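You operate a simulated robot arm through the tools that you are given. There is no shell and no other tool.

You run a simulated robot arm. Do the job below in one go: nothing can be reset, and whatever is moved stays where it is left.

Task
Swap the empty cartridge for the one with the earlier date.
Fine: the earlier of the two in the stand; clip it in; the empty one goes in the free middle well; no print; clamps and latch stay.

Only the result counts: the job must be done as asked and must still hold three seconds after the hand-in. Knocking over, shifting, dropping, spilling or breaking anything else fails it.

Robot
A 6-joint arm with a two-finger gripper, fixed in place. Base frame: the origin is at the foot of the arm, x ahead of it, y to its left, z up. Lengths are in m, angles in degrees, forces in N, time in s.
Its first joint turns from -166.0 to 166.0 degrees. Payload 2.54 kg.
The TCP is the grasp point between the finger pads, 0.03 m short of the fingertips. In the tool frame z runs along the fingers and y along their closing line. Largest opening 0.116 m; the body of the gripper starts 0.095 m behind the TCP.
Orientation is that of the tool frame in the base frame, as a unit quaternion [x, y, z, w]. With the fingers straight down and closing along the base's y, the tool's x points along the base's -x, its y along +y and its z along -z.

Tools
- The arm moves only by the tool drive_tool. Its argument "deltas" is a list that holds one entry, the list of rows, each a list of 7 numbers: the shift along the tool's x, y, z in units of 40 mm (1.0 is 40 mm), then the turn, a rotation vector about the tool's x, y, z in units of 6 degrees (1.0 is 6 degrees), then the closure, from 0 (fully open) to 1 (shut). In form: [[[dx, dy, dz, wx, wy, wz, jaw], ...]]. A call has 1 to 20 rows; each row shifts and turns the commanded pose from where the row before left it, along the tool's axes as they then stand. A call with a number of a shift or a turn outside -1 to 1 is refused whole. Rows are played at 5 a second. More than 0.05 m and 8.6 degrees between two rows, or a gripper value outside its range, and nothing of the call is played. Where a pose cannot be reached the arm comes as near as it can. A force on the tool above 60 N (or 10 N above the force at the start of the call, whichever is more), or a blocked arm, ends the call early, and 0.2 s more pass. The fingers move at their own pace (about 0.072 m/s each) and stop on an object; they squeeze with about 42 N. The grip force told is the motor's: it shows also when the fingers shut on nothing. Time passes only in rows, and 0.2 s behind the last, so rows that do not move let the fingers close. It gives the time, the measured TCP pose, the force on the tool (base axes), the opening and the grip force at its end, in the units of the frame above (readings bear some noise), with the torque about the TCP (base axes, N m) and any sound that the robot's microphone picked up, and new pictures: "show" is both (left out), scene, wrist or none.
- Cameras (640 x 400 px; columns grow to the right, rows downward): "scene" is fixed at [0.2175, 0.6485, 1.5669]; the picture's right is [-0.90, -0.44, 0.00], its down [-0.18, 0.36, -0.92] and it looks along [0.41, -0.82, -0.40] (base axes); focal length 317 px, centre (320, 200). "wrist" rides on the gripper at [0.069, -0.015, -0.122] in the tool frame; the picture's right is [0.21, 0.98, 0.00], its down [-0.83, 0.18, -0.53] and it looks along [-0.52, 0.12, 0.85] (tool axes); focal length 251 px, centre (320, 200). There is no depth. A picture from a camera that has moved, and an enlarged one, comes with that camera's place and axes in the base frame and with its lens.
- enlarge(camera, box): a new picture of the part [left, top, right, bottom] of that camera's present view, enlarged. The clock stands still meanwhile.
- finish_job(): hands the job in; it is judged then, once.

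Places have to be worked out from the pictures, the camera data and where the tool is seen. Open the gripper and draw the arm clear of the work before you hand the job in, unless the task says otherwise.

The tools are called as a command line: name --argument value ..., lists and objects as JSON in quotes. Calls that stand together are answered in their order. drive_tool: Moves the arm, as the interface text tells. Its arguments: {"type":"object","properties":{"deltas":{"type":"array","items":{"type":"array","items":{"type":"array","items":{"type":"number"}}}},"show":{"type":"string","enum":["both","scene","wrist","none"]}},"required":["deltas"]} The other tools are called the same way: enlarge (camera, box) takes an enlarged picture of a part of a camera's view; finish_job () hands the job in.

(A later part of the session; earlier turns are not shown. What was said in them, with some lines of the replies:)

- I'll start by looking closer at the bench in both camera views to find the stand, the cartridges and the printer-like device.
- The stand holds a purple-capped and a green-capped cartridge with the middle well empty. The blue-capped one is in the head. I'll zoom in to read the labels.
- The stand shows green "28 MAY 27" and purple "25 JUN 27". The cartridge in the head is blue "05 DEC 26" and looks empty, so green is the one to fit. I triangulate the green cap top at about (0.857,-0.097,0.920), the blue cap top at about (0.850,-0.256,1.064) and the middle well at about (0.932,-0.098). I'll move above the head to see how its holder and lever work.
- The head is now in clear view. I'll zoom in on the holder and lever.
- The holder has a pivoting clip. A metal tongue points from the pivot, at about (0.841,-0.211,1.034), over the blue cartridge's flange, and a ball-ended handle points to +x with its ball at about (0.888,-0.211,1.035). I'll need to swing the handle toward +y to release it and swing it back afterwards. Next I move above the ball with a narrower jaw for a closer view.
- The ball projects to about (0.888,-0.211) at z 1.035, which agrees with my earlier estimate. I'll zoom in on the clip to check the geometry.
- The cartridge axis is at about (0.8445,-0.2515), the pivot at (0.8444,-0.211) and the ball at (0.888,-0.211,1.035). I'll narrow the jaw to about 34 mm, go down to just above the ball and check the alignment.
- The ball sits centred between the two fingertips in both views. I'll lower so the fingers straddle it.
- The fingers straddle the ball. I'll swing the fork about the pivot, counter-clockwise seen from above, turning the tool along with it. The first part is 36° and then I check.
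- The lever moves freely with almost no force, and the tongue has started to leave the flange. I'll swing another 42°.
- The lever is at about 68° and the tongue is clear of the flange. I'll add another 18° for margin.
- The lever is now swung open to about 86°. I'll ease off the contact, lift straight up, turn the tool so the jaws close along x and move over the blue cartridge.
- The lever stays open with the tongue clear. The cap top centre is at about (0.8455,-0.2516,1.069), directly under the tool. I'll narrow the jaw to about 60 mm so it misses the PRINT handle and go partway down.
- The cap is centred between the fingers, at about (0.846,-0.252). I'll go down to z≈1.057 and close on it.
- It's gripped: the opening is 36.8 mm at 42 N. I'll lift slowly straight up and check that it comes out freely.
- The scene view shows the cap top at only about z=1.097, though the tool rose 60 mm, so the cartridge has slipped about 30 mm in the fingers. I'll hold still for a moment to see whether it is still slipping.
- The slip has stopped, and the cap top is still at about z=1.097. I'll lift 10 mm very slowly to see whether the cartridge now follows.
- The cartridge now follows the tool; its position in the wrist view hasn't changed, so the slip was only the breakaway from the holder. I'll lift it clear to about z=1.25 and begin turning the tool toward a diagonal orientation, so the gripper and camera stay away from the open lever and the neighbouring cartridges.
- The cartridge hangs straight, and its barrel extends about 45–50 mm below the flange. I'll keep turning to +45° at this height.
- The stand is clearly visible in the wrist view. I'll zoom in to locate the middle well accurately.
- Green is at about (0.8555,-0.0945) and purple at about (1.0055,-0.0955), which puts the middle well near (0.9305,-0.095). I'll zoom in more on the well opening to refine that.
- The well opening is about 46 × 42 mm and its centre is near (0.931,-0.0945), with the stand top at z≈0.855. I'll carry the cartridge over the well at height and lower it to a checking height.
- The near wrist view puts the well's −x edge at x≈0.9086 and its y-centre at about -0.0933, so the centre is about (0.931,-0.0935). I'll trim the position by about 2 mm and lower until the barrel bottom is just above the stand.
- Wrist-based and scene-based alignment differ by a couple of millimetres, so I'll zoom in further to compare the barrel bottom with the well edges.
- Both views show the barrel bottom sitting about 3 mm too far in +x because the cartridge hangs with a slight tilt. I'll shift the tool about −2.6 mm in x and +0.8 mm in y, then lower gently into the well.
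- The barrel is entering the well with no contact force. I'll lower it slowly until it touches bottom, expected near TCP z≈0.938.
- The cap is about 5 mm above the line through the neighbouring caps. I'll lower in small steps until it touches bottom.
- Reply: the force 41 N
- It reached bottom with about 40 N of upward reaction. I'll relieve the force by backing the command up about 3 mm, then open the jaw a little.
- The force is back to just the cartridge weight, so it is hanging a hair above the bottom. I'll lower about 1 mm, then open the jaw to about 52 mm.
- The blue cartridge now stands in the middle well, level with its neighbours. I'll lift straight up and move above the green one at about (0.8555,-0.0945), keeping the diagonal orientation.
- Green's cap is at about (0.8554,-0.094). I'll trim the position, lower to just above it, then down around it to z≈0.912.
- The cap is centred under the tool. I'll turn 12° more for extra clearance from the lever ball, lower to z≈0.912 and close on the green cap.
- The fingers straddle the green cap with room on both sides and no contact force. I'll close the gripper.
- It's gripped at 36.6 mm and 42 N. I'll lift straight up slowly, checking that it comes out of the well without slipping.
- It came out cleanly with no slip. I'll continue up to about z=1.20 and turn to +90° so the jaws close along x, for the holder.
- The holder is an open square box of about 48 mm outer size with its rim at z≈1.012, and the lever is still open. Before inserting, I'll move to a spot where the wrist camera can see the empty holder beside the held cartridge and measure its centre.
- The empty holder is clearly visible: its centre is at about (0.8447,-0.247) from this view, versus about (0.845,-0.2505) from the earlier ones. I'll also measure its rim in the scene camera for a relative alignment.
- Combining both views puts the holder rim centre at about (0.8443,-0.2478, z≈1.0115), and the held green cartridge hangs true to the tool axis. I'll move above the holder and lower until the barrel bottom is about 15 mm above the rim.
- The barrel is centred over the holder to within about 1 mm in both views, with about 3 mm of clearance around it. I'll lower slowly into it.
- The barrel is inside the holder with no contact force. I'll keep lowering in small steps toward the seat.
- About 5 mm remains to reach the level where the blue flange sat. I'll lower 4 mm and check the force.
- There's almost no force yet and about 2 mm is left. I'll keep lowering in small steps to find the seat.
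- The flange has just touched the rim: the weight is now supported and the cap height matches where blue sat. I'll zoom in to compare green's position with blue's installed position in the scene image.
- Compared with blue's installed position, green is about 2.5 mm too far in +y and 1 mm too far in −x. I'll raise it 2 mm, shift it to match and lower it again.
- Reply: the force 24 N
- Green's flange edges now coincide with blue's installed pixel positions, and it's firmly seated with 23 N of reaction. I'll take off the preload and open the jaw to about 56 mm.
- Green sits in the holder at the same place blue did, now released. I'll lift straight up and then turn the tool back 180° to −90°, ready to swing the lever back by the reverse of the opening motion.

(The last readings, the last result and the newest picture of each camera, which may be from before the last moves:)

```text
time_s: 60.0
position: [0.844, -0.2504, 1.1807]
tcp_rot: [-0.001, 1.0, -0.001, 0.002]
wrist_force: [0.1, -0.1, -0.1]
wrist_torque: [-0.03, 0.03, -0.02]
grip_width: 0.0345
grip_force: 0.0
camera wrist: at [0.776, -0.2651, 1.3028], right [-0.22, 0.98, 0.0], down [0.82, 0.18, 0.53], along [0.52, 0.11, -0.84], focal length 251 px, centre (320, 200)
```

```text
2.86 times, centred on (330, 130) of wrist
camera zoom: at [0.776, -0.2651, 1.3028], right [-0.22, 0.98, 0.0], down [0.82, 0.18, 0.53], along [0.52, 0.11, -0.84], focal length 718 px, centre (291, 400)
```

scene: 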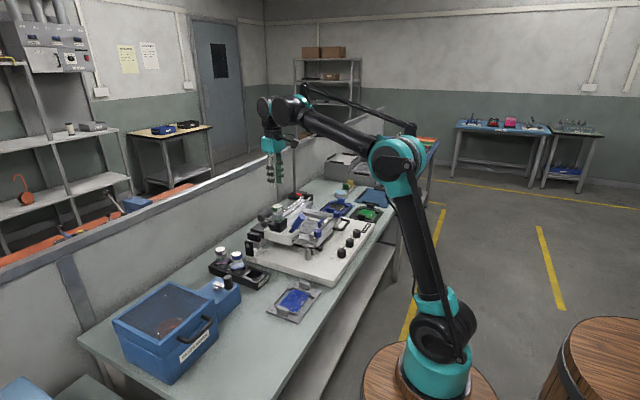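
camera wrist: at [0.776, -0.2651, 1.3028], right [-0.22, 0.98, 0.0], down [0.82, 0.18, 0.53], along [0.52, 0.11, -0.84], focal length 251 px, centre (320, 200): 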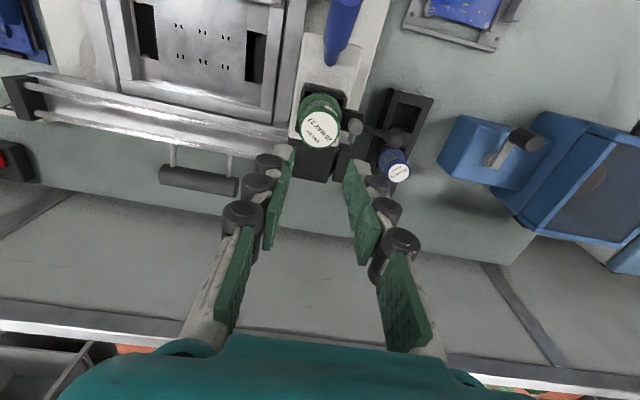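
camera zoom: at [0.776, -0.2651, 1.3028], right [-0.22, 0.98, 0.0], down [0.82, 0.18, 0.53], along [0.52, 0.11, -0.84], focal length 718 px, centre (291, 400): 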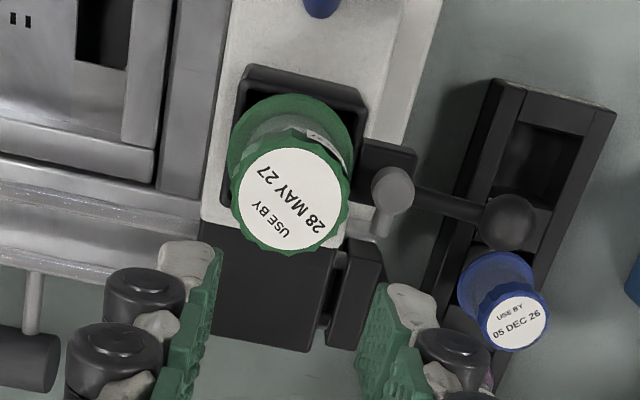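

Green is in the holder at (0.8446,-0.2505), matching blue's original spot. The lever ball is at about (0.8455,-0.166,1.035) with the lever at about 86°. I'll move above the ball and align the fork with the lever.

drive_tool --deltas '[[[-0.017, 0.728, 0, 0, 0, 0, 0.7], [-0.017, 0.728, 0, 0, 0, 0, 0.7], [-0.017, 0.728, 0, 0, 0, 0, 0.7], [0, 0, 0, 0, 0, -1, 0.7], [0, 0, 0, 0, 0, -1, 0.7], [0, 0, 0, 0, 0, -1, 0.7], [0, 0, 0, 0, 0, -1, 0.7], [0, 0, 0, 0, 0, -1, 0.7], [0, 0, 0, 0, 0, -1, 0.7], [0, 0, 0, 0, 0, -1, 0.7], [0, 0, 0, 0, 0, -1, 0.7], [0, 0, 0, 0, 0, -1, 0.7], [0, 0, 0, 0, 0, -1, 0.7], [0, 0, 0, 0, 0, -1, 0.7], [0, 0, 0, 0, 0, -1, 0.7], [0, 0, 0, 0, 0, -1, 0.7], [0, 0, 0, 0, 0, -1, 0.7], [0, 0, 0, 0, 0, 0, 0.7]]]' --show "both"

enlarge --camera "wrist" --box '[240, 40, 400, 200]'

```text
time_s: 63.8
position: [0.8469, -0.1627, 1.1794]
tcp_rot: [-0.67, 0.742, -0.001, 0.0]
wrist_force: [0.1, -0.6, 0.1]
wrist_torque: [-0.01, 0.02, 0.0]
grip_width: 0.0352
grip_force: 0.1
camera wrist: at [0.8556, -0.2329, 1.3027], right [-0.99, -0.11, 0.0], down [-0.1, 0.84, 0.53], along [-0.06, 0.53, -0.85], focal length 251 px, centre (320, 200)
```

scene: 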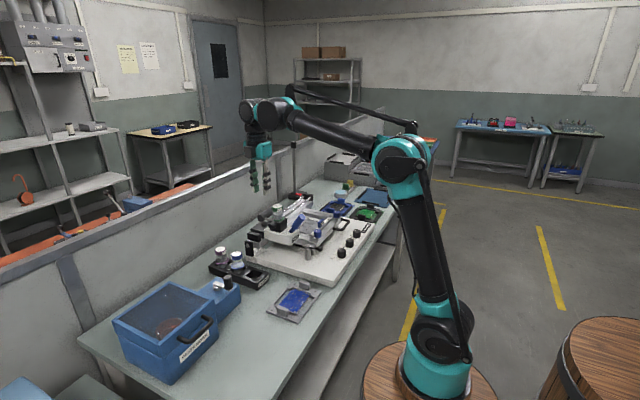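
wrist: 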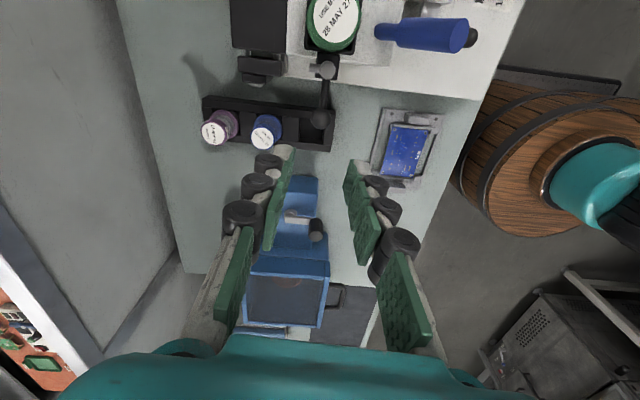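

```text
2.50 times, centred on (320, 120) of wrist
camera zoom: at [0.8556, -0.2329, 1.3027], right [-0.99, -0.11, 0.0], down [-0.1, 0.84, 0.53], along [-0.06, 0.53, -0.85], focal length 629 px, centre (320, 400)
```

zoom: 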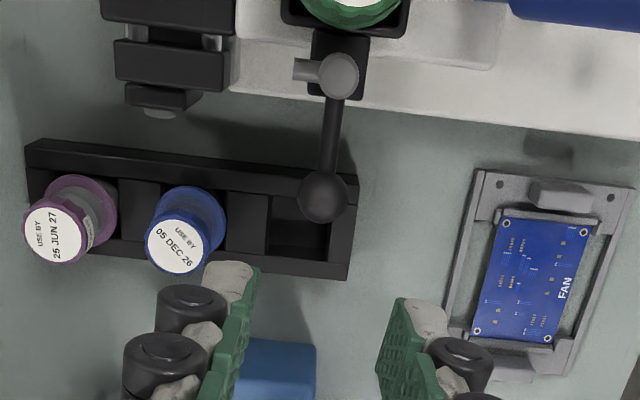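

The ball is at about (0.8466,-0.1646), centred between the fingers. I'll lower the fork around it.

drive_tool --deltas '[[[0, 0, 0.6, 0, 0, 0, 0.7], [0, 0, 0.6, 0, 0, 0, 0.7], [0, 0, 0.6, 0, 0, 0, 0.7], [0, 0, 0.6, 0, 0, 0, 0.7], [0, 0, 0.5, 0, 0, 0, 0.7], [0, 0, 0.4, 0, 0, 0, 0.7], [0, 0, 0, 0, 0, 0, 0.7]]]' --show "both"

enlarge --camera "wrist" --box '[230, 20, 400, 200]'

enlarge --camera "scene" --box '[245, 190, 301, 230]'

```text
time_s: 65.4
position: [0.8461, -0.1623, 1.047]
tcp_rot: [-0.669, 0.743, -0.002, 0.0]
wrist_force: [0.2, -0.6, -0.1]
wrist_torque: [-0.01, 0.03, 0.0]
grip_width: 0.0347
grip_force: 0.1
camera wrist: at [0.8553, -0.2321, 1.1714], right [-0.99, -0.11, 0.0], down [-0.1, 0.84, 0.53], along [-0.06, 0.53, -0.85], focal length 251 px, centre (320, 200)
```

scene: 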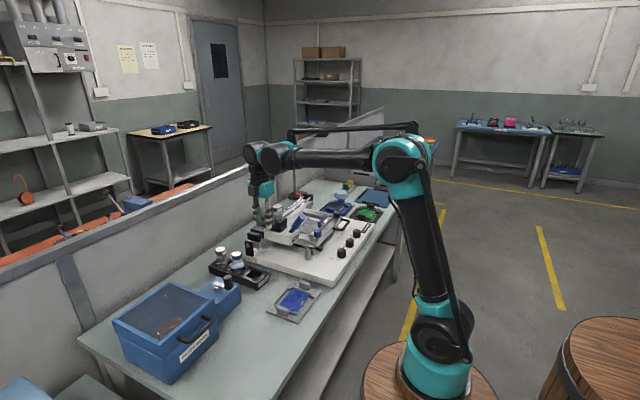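
wrist: 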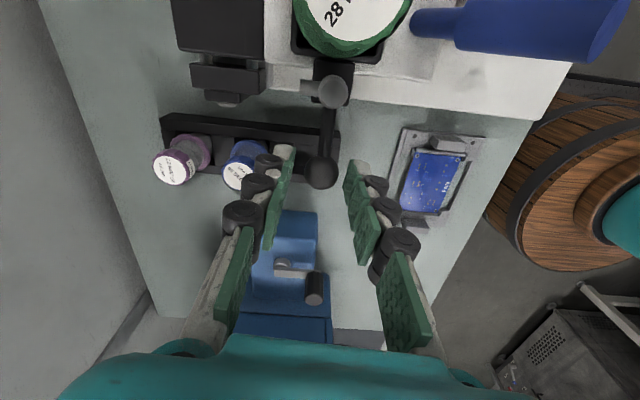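

```text
2.22 times, centred on (315, 110) of wrist
camera zoom: at [0.8553, -0.2321, 1.1714], right [-0.99, -0.11, 0.0], down [-0.1, 0.84, 0.53], along [-0.06, 0.53, -0.85], focal length 559 px, centre (331, 400)
```

zoom: 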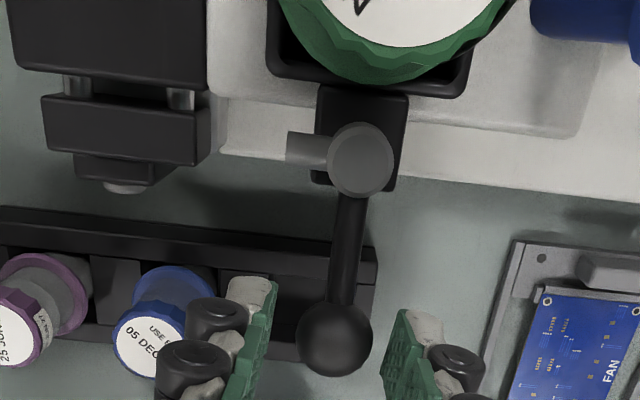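

```text
10.00 times, centred on (273, 210) of scene
camera zoom: at [0.2175, 0.6485, 1.5669], right [-0.9, -0.44, 0.0], down [-0.18, 0.36, -0.92], along [0.41, -0.82, -0.4], focal length 3172 px, centre (790, 100)
```

zoom: 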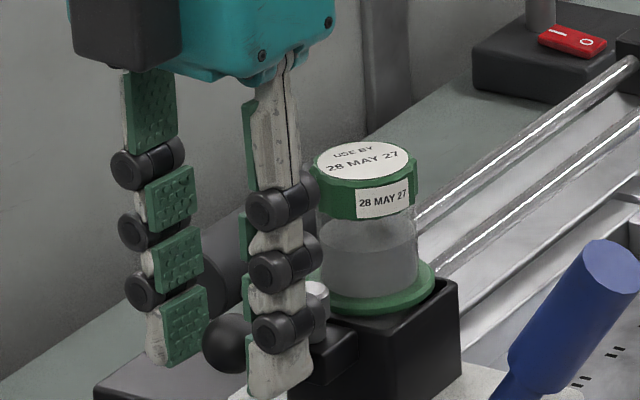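

The fork straddles the ball. I'll swing it back clockwise, 42° first, and check.

drive_tool --deltas '[[[0.007, -0.128, 0, 0, 0, 1, 0.7], [0.007, -0.128, 0, 0, 0, 1, 0.7], [0.007, -0.128, 0, 0, 0, 1, 0.7], [0.007, -0.128, 0, 0, 0, 1, 0.7], [0.007, -0.128, 0, 0, 0, 1, 0.7], [0.007, -0.128, 0, 0, 0, 1, 0.7], [0.007, -0.128, 0, 0, 0, 1, 0.7]]]' --show "both"

enlarge --camera "wrist" --box '[230, 20, 400, 200]'

```text
time_s: 67.0
position: [0.8787, -0.1791, 1.0473]
tcp_rot: [-0.357, 0.934, -0.001, 0.0]
wrist_force: [-0.1, -0.1, -0.1]
wrist_torque: [0.02, -0.03, 0.01]
grip_width: 0.0352
grip_force: 0.2
camera wrist: at [0.838, -0.2357, 1.1702], right [-0.81, 0.58, 0.0], down [0.49, 0.69, 0.53], along [0.31, 0.43, -0.85], focal length 251 px, centre (320, 200)
```

scene: 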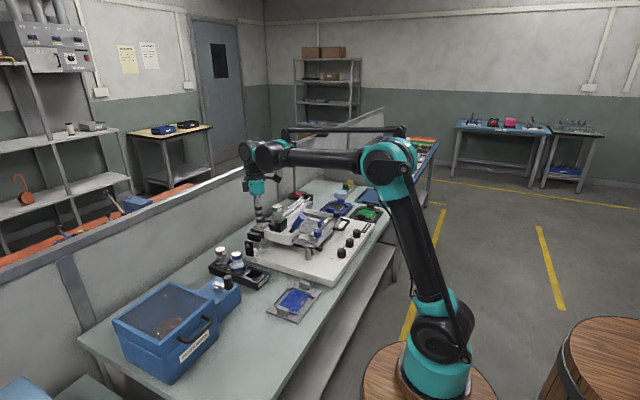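
wrist: 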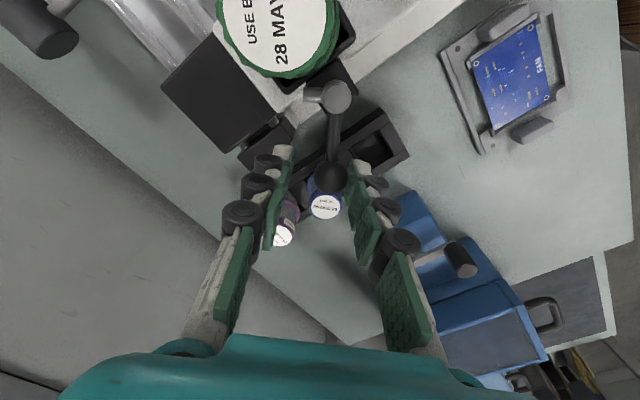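

```text
2.22 times, centred on (315, 110) of wrist
camera zoom: at [0.838, -0.2357, 1.1702], right [-0.81, 0.58, 0.0], down [0.49, 0.69, 0.53], along [0.31, 0.43, -0.85], focal length 559 px, centre (331, 400)
```

zoom: 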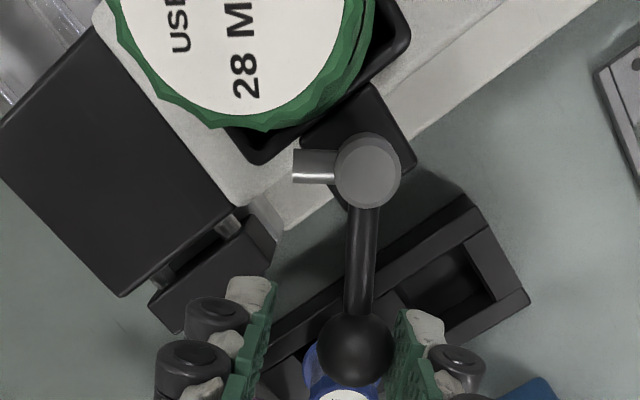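

The lever follows with no resistance. I'll swing another 24° and check the tongue against the flange.

drive_tool --deltas '[[[0.007, -0.128, 0, 0, 0, 1, 0.7], [0.007, -0.128, 0, 0, 0, 1, 0.7], [0.007, -0.128, 0, 0, 0, 1, 0.7], [0.007, -0.128, 0, 0, 0, 1, 0.7]]]' --show "both"

enlarge --camera "wrist" --box '[230, 20, 400, 200]'

enlarge --camera "scene" --box '[245, 190, 301, 230]'

```text
time_s: 68.0
position: [0.8893, -0.1955, 1.0476]
tcp_rot: [-0.156, 0.988, 0.0, 0.001]
wrist_force: [-0.9, 0.8, 1.3]
wrist_torque: [0.03, 0.0, 0.0]
grip_width: 0.035
grip_force: 0.6
camera wrist: at [0.8275, -0.2319, 1.1703], right [-0.5, 0.86, 0.0], down [0.73, 0.43, 0.53], along [0.46, 0.27, -0.85], focal length 251 px, centre (320, 200)
```

scene: 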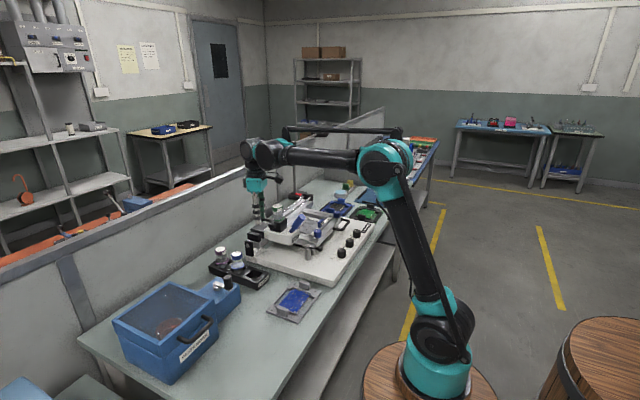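
wrist: 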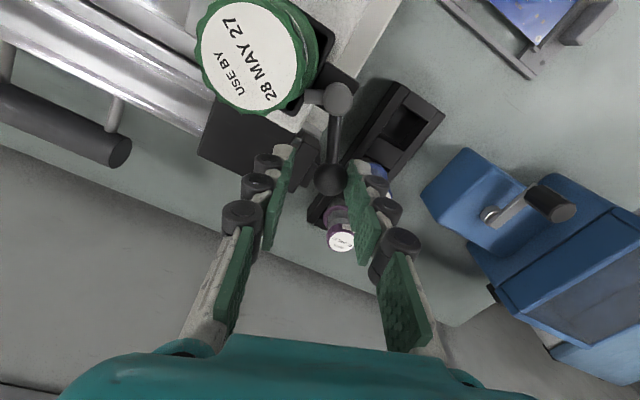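

```text
2.22 times, centred on (315, 110) of wrist
camera zoom: at [0.8275, -0.2319, 1.1703], right [-0.5, 0.86, 0.0], down [0.73, 0.43, 0.53], along [0.46, 0.27, -0.85], focal length 559 px, centre (331, 400)
```

zoom: 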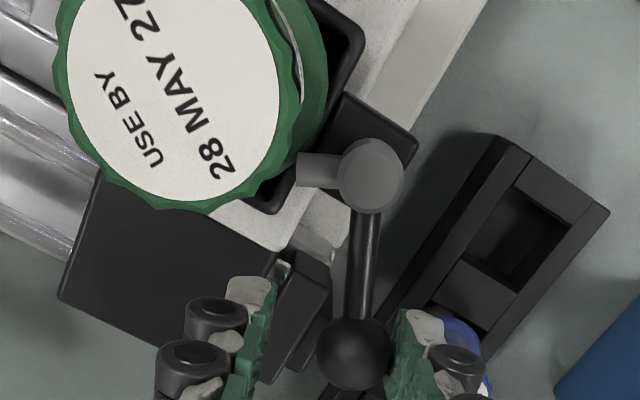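

```text
10.00 times, centred on (273, 210) of scene
camera zoom: at [0.2175, 0.6485, 1.5669], right [-0.9, -0.44, 0.0], down [-0.18, 0.36, -0.92], along [0.41, -0.82, -0.4], focal length 3172 px, centre (790, 100)
```

zoom: 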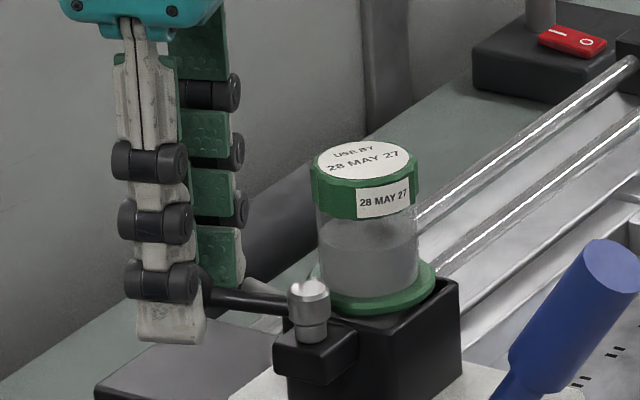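

The lever is at about 26° and still moves freely. I'll continue another 18°.

drive_tool --deltas '[[[0.007, -0.128, 0, 0, 0, 1, 0.7], [0.007, -0.128, 0, 0, 0, 1, 0.7], [0.007, -0.128, 0, 0, 0, 1, 0.7]]]' --show "both"

enlarge --camera "wrist" --box '[230, 20, 400, 200]'

enlarge --camera "scene" --box '[245, 190, 301, 230]'

```text
time_s: 68.8
position: [0.8916, -0.211, 1.0468]
tcp_rot: [0.0, 1.0, -0.001, 0.001]
wrist_force: [-0.1, 0.0, -0.4]
wrist_torque: [0.01, -0.01, 0.02]
grip_width: 0.0349
grip_force: 0.3
camera wrist: at [0.8222, -0.2262, 1.1705], right [-0.21, 0.98, 0.0], down [0.83, 0.18, 0.53], along [0.52, 0.11, -0.84], focal length 251 px, centre (320, 200)
```

scene: 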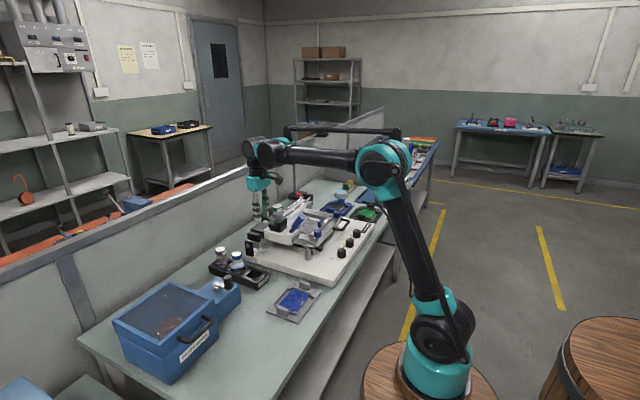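
wrist: 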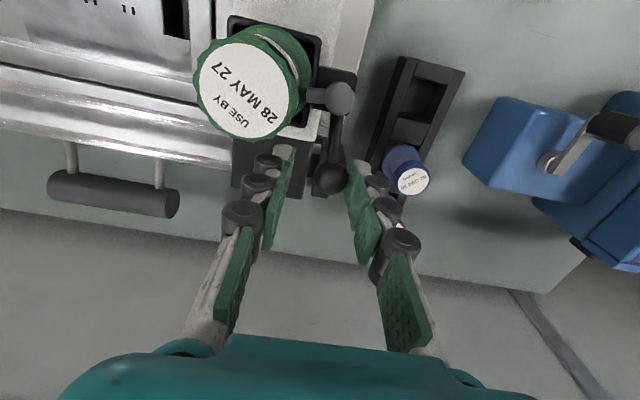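

```text
2.22 times, centred on (315, 110) of wrist
camera zoom: at [0.8222, -0.2262, 1.1705], right [-0.21, 0.98, 0.0], down [0.83, 0.18, 0.53], along [0.52, 0.11, -0.84], focal length 559 px, centre (331, 400)
```

zoom: 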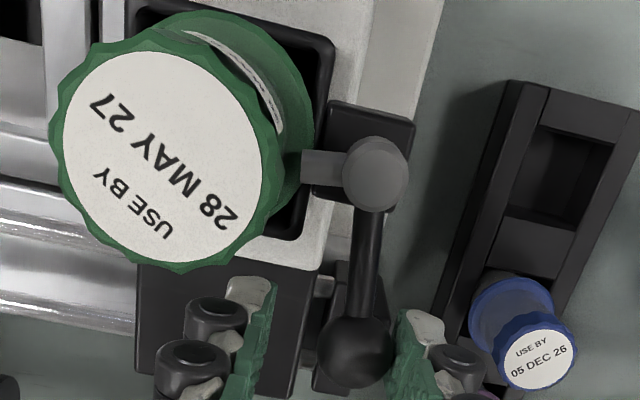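

```text
10.00 times, centred on (273, 210) of scene
camera zoom: at [0.2175, 0.6485, 1.5669], right [-0.9, -0.44, 0.0], down [-0.18, 0.36, -0.92], along [0.41, -0.82, -0.4], focal length 3172 px, centre (790, 100)
```

zoom: 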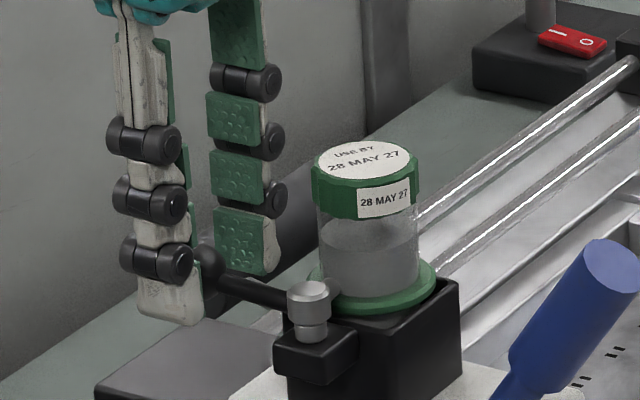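

About 8° remains compared with the original lever position. I'll swing the last bit.

drive_tool --deltas '[[[0.007, -0.128, 0, 0, 0, 1, 0.7], [0, -0.03, 0, 0, 0, 0, 0.7], [0, 0, 0, 0, 0, 0, 0.7]]]' --show "both"

enlarge --camera "wrist" --box '[230, 20, 400, 200]'

enlarge --camera "scene" --box '[235, 190, 299, 230]'

```text
time_s: 69.6
position: [0.8894, -0.2184, 1.0476]
tcp_rot: [0.053, 0.999, 0.0, 0.001]
wrist_force: [0.2, 1.8, -0.8]
wrist_torque: [-0.02, -0.03, 0.01]
grip_width: 0.0355
grip_force: 0.5
camera wrist: at [0.82, -0.225, 1.17], right [-0.11, 0.99, 0.0], down [0.84, 0.09, 0.53], along [0.53, 0.06, -0.84], focal length 251 px, centre (320, 200)
```

scene: 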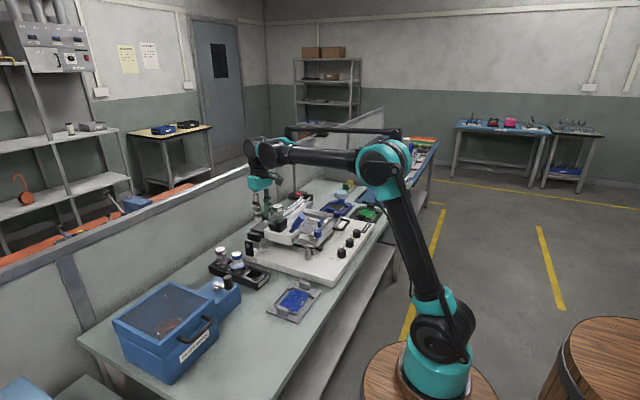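
wrist: 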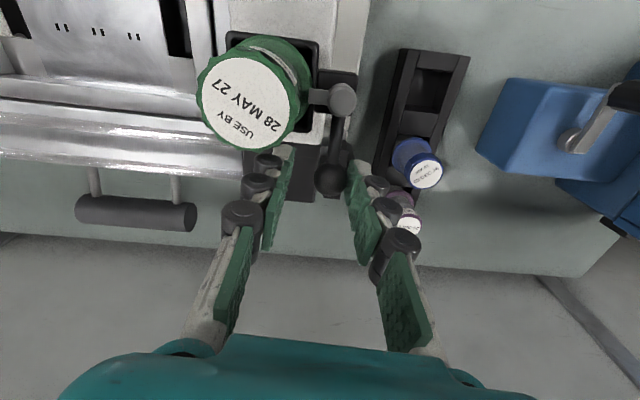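

```text
2.22 times, centred on (315, 110) of wrist
camera zoom: at [0.82, -0.225, 1.17], right [-0.11, 0.99, 0.0], down [0.84, 0.09, 0.53], along [0.53, 0.06, -0.84], focal length 559 px, centre (331, 400)
```

zoom: 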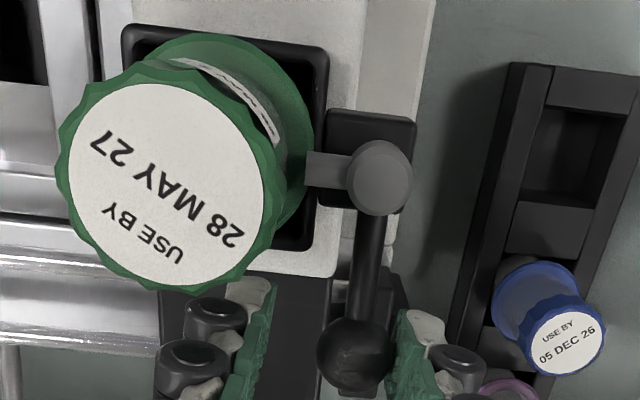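

```text
10.00 times, centred on (267, 210) of scene
camera zoom: at [0.2175, 0.6485, 1.5669], right [-0.9, -0.44, 0.0], down [-0.18, 0.36, -0.92], along [0.41, -0.82, -0.4], focal length 3172 px, centre (850, 100)
```

zoom: 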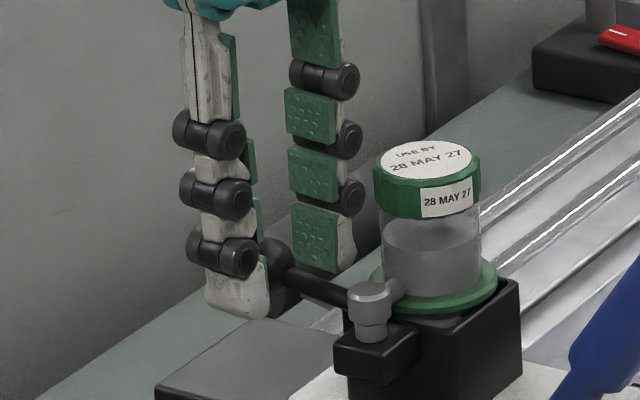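

The lever is within about 1° of its original closed position. I'll nudge it one more millimetre and watch the force for a stop.

drive_tool --deltas '[[[0, -0.03, 0, 0, 0, 0, 0.7], [0, 0, 0, 0, 0, 0, 0.7]]]' --show "both"

enlarge --camera "wrist" --box '[230, 20, 400, 200]'

```text
time_s: 70.2
position: [0.8891, -0.2182, 1.0479]
tcp_rot: [0.052, 0.999, -0.001, 0.002]
wrist_force: [0.6, 1.1, 1.3]
wrist_torque: [0.03, 0.0, 0.02]
grip_width: 0.0356
grip_force: 1.0
camera wrist: at [0.8198, -0.2261, 1.1699], right [-0.11, 0.99, 0.0], down [0.84, 0.09, 0.53], along [0.53, 0.06, -0.84], focal length 251 px, centre (320, 200)
```

scene: 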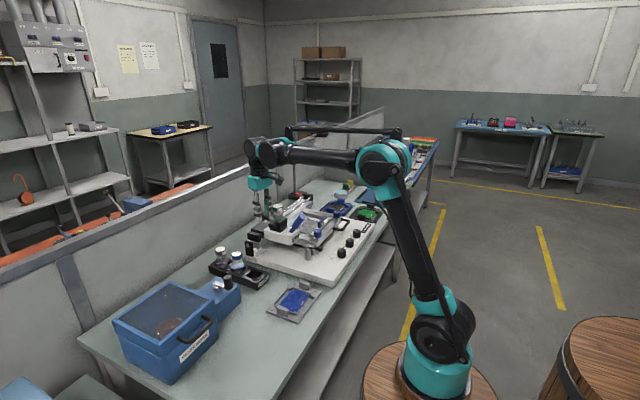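
wrist: 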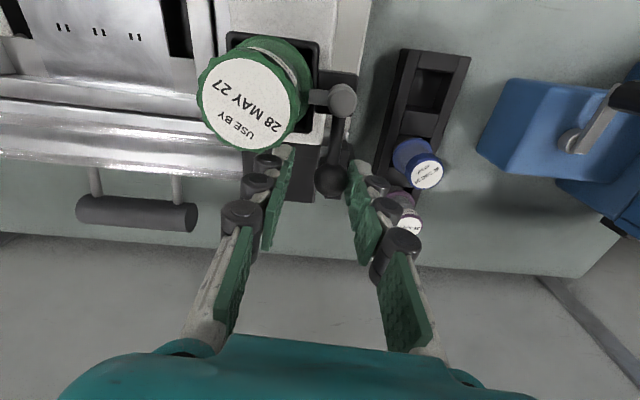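

```text
2.22 times, centred on (315, 110) of wrist
camera zoom: at [0.8198, -0.2261, 1.1699], right [-0.11, 0.99, 0.0], down [0.84, 0.09, 0.53], along [0.53, 0.06, -0.84], focal length 559 px, centre (331, 400)
```

zoom: 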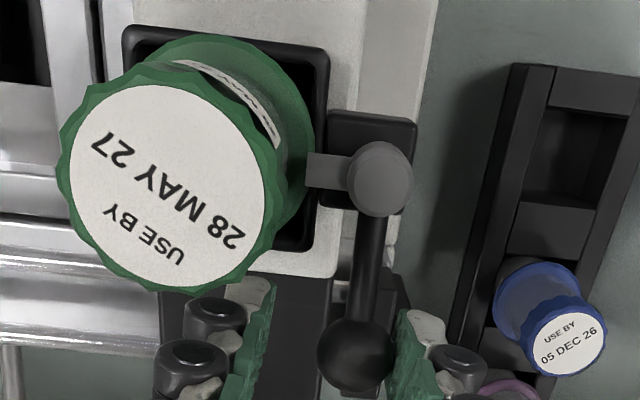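

The lever is against its stop: the command moved but the tool and ball stayed put, with a slight push on the finger. I'll centre the fork so it isn't touching, lift straight up and look.

drive_tool --deltas '[[[0, 0.12, 0, 0, 0, 0, 0.7], [0, 0.12, 0, 0, 0, 0, 0.7], [0, 0, -0.4, 0, 0, 0, 0.7], [0, 0, -0.7, 0, 0, 0, 0.7], [0, 0, -0.8, 0, 0, 0, 0.7], [0, 0, -0.8, 0, 0, 0, 0.7], [0, 0, -0.8, 0, 0, 0, 0.7], [0.8, 0, 0, 0, 0, -1, 0.5], [0.8, 0, 0, 0, 0, 0, 0.5], [0.8, 0, 0, 0, 0, 0, 0.5], [0, 0, 0, 0, 0, 0, 0.5]]]' --show "both"

enlarge --camera "wrist" --box '[250, 60, 430, 220]'

enlarge --camera "scene" --box '[250, 195, 300, 235]'

enlarge --camera "scene" --box '[200, 180, 400, 305]'

```text
time_s: 72.6
position: [0.7952, -0.2069, 1.1894]
tcp_rot: [0.0, 1.0, -0.001, 0.001]
wrist_force: [-0.8, -0.5, 0.1]
wrist_torque: [0.0, 0.03, 0.03]
grip_width: 0.0581
grip_force: 0.0
camera wrist: at [0.7262, -0.2215, 1.3107], right [-0.21, 0.98, 0.0], down [0.83, 0.18, 0.53], along [0.52, 0.11, -0.84], focal length 251 px, centre (320, 200)
```

scene: 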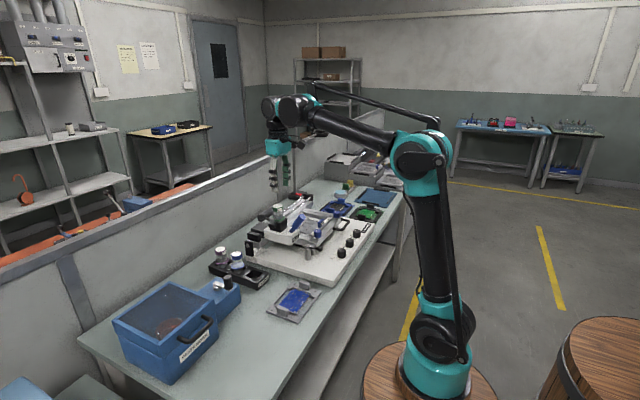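
wrist: 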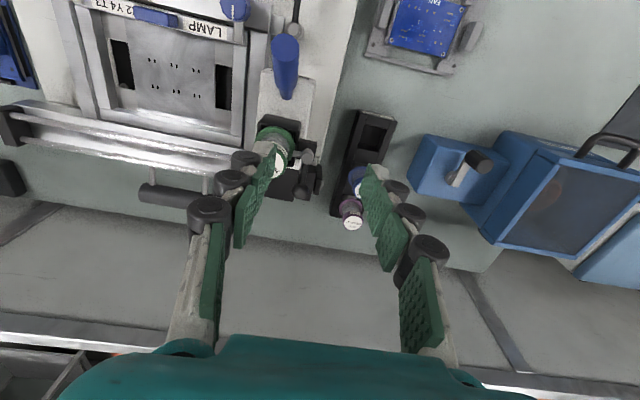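

```text
2.50 times, centred on (340, 140) of wrist
camera zoom: at [0.7262, -0.2215, 1.3107], right [-0.21, 0.98, 0.0], down [0.83, 0.18, 0.53], along [0.52, 0.11, -0.84], focal length 629 px, centre (270, 350)
```

zoom: 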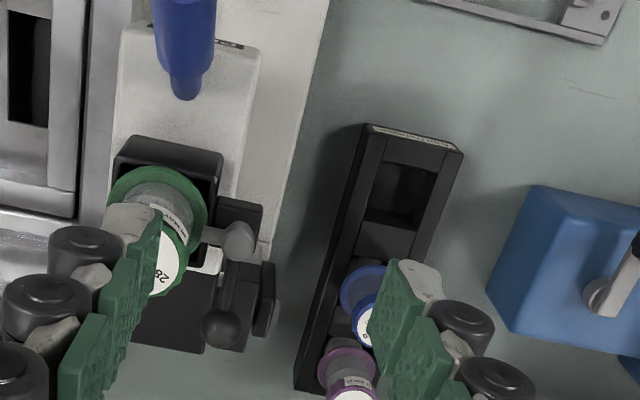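

```text
10.00 times, centred on (275, 215) of scene
camera zoom: at [0.2175, 0.6485, 1.5669], right [-0.9, -0.44, 0.0], down [-0.18, 0.36, -0.92], along [0.41, -0.82, -0.4], focal length 3172 px, centre (770, 50)
```

zoom: 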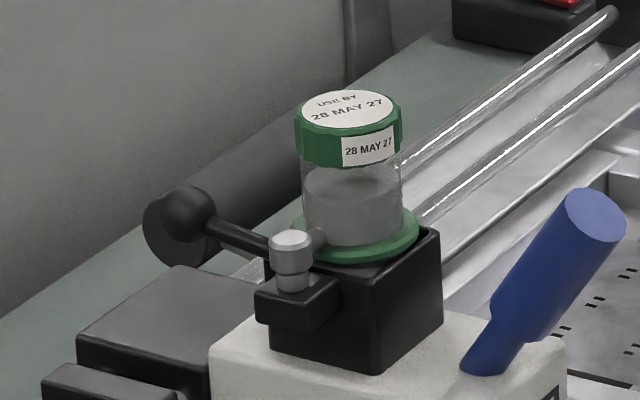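

```text
3.20 times, centred on (300, 242) of scene
camera zoom: at [0.2175, 0.6485, 1.5669], right [-0.9, -0.44, 0.0], down [-0.18, 0.36, -0.92], along [0.41, -0.82, -0.4], focal length 1015 px, centre (384, 64)
```

zoom: 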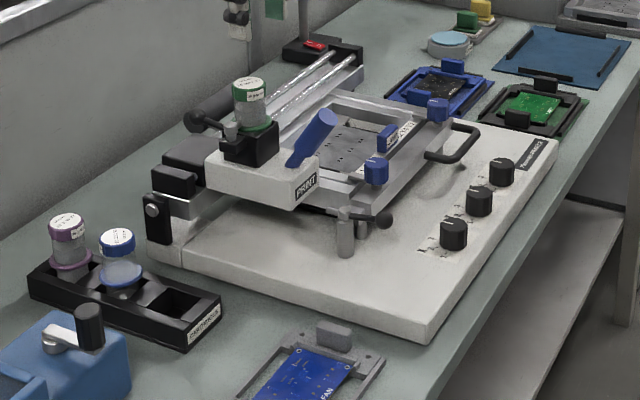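

Green is clipped in and the lever looks as it did at the start. I want to check that the print head hasn't shifted on its rails, so I'll take exactly the same crops as at the start.

enlarge --camera "scene" --box '[240, 195, 320, 245]'

enlarge --camera "scene" --box '[180, 230, 340, 330]'

```text
8.00 times, centred on (280, 220) of scene
camera zoom: at [0.2175, 0.6485, 1.5669], right [-0.9, -0.44, 0.0], down [-0.18, 0.36, -0.92], along [0.41, -0.82, -0.4], focal length 2538 px, centre (640, 40)
```

zoom: 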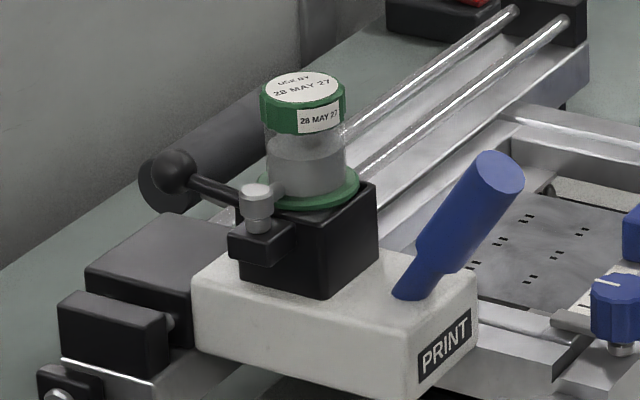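

```text
4.00 times, centred on (260, 280) of scene
camera zoom: at [0.2175, 0.6485, 1.5669], right [-0.9, -0.44, 0.0], down [-0.18, 0.36, -0.92], along [0.41, -0.82, -0.4], focal length 1269 px, centre (560, -120)
```

zoom: 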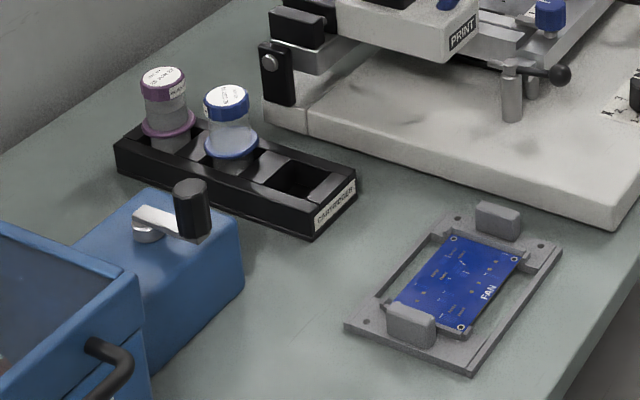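

The head appears unchanged to within about 1–2 mm and everything else on the bench is where it was. I'll zoom in on the clip tongue to confirm it lies over green's flange.

enlarge --camera "scene" --box '[262, 208, 290, 228]'

enlarge --camera "wrist" --box '[290, 110, 330, 170]'

```text
16.00 times, centred on (276, 218) of scene
camera zoom: at [0.2175, 0.6485, 1.5669], right [-0.9, -0.44, 0.0], down [-0.18, 0.36, -0.92], along [0.41, -0.82, -0.4], focal length 5075 px, centre (1024, -88)
```

zoom: 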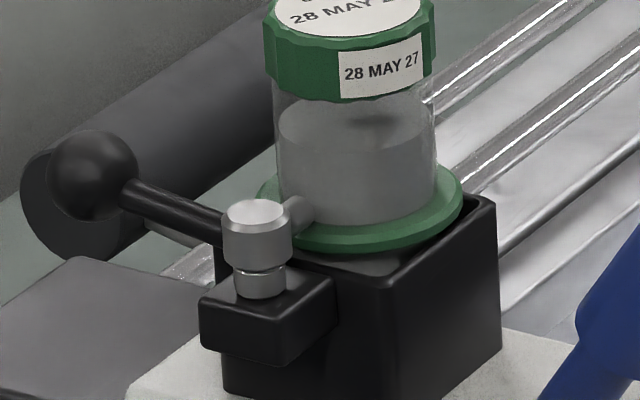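

```text
6.67 times, centred on (310, 140) of wrist
camera zoom: at [0.7262, -0.2215, 1.3107], right [-0.21, 0.98, 0.0], down [0.83, 0.18, 0.53], along [0.52, 0.11, -0.84], focal length 1676 px, centre (387, 600)
```

zoom: 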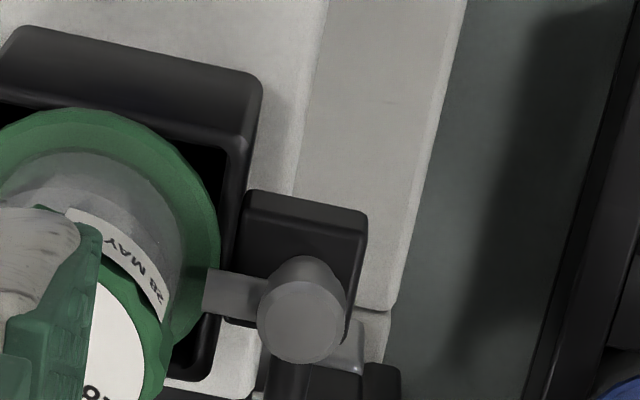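

The tongue lies over green's flange, blue stands in the middle well and purple is untouched. I'll open the gripper and draw the arm up and back, clear of the work.

drive_tool --deltas '[[[0, 0, -0.7, 0, 0, 0, 0.4], [0, 0, -0.8, 0, 0, 0, 0.2], [0, 0, -0.8, 0, 0, 0, 0], [0, 0, -0.8, 0, 0, 0, 0], [0.8, 0.2, -0.3, 0, 0, 0, 0], [0.9, 0.2, -0.3, 0, 0, 0, 0], [0.9, 0.2, 0, 0, 0, 0, 0], [0.9, 0.2, 0, 0, 0, 0, 0], [0.9, 0.2, 0, 0, 0, 0, 0], [0.9, 0.2, 0, 0, 0, 0, 0], [0.9, 0.2, 0, 0, 0, 0, 0], [0, 0, 0, 0, 0, 0, 0]]]' --show "both"

enlarge --camera "scene" --box '[200, 180, 400, 305]'

enlarge --camera "scene" --box '[205, 195, 305, 285]'

```text
time_s: 75.2
position: [0.5472, -0.1516, 1.3352]
tcp_rot: [0.0, 1.0, -0.001, 0.0]
wrist_force: [0.7, 0.0, 0.6]
wrist_torque: [0.0, 0.02, 0.01]
grip_width: 0.116
grip_force: 0.0
camera wrist: at [0.4782, -0.166, 1.458], right [-0.21, 0.98, 0.0], down [0.83, 0.18, 0.53], along [0.52, 0.11, -0.84], focal length 251 px, centre (320, 200)
```

scene: 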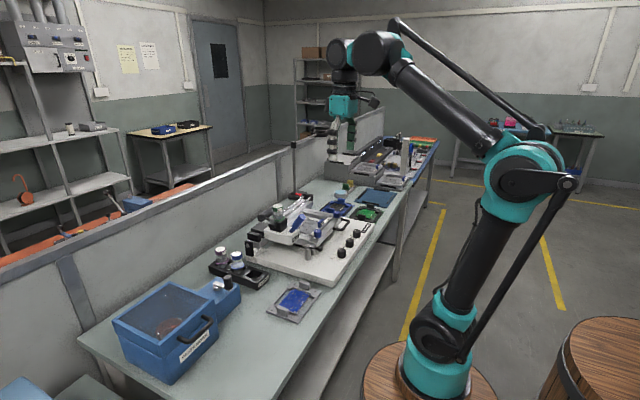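
wrist: 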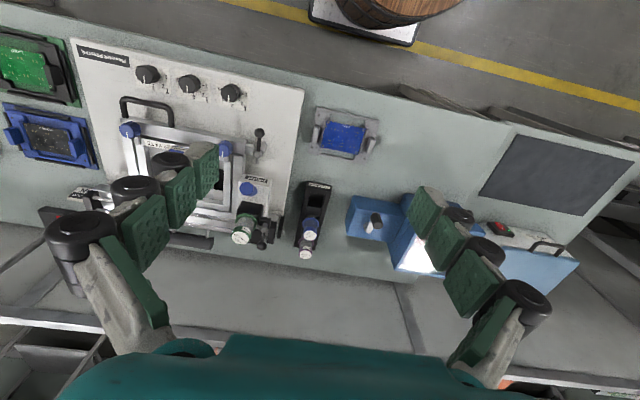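

```text
3.20 times, centred on (300, 242) of scene
camera zoom: at [0.2175, 0.6485, 1.5669], right [-0.9, -0.44, 0.0], down [-0.18, 0.36, -0.92], along [0.41, -0.82, -0.4], focal length 1015 px, centre (384, 64)
```

zoom: 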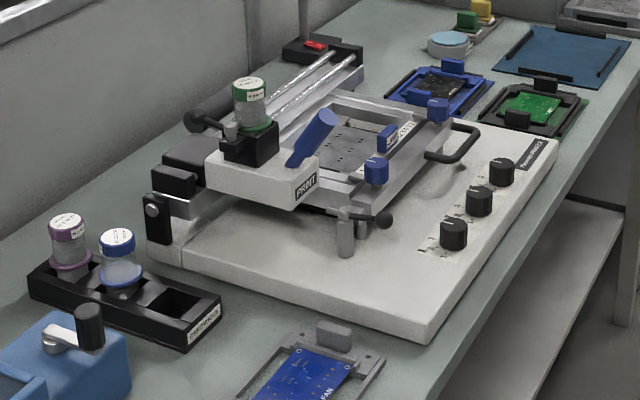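

```text
4.44 times, centred on (255, 240) of scene
camera zoom: at [0.2175, 0.6485, 1.5669], right [-0.9, -0.44, 0.0], down [-0.18, 0.36, -0.92], along [0.41, -0.82, -0.4], focal length 1410 px, centre (609, 22)
```

zoom: 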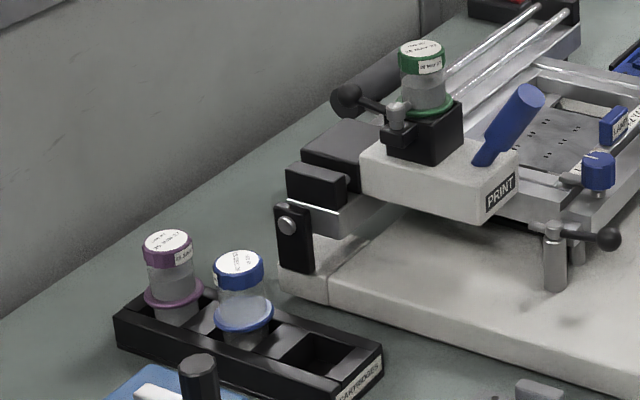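

The green 28 MAY 27 cartridge is clipped in the head with its lever closed, and the empty blue one stands in the middle well. The clamps, latch and print handle look as they did at the start. The gripper is open and the arm is clear, so I'm handing the job in.

finish_job

```text
The job is handed in.
```

The swap is done and handed in; I have not seen a verdict on it.

- **New cartridge:** the green one (28 MAY 27, earlier than purple's 25 JUN 27) is seated in the head. The clip lever is closed and its tongue lies over the cartridge's flange.
- **Empty cartridge:** the blue one (05 DEC 26) stands upright in the middle well of the stand, level with the purple one.
- **Left alone:** I did not run a print, and I did not touch the clamps, the latch or the purple cartridge.
- **Head moved slightly:** the scene pictures show the print head about 1–2 mm from where it started. This probably happened as I seated the green cartridge or closed the lever. I left it, because pushing it back risked more movement.
- **Slip on removal:** the blue cartridge slipped about 30 mm in the fingers as it came out of the holder, but it was not dropped.

The gripper is open and the arm is drawn back clear of the bench.
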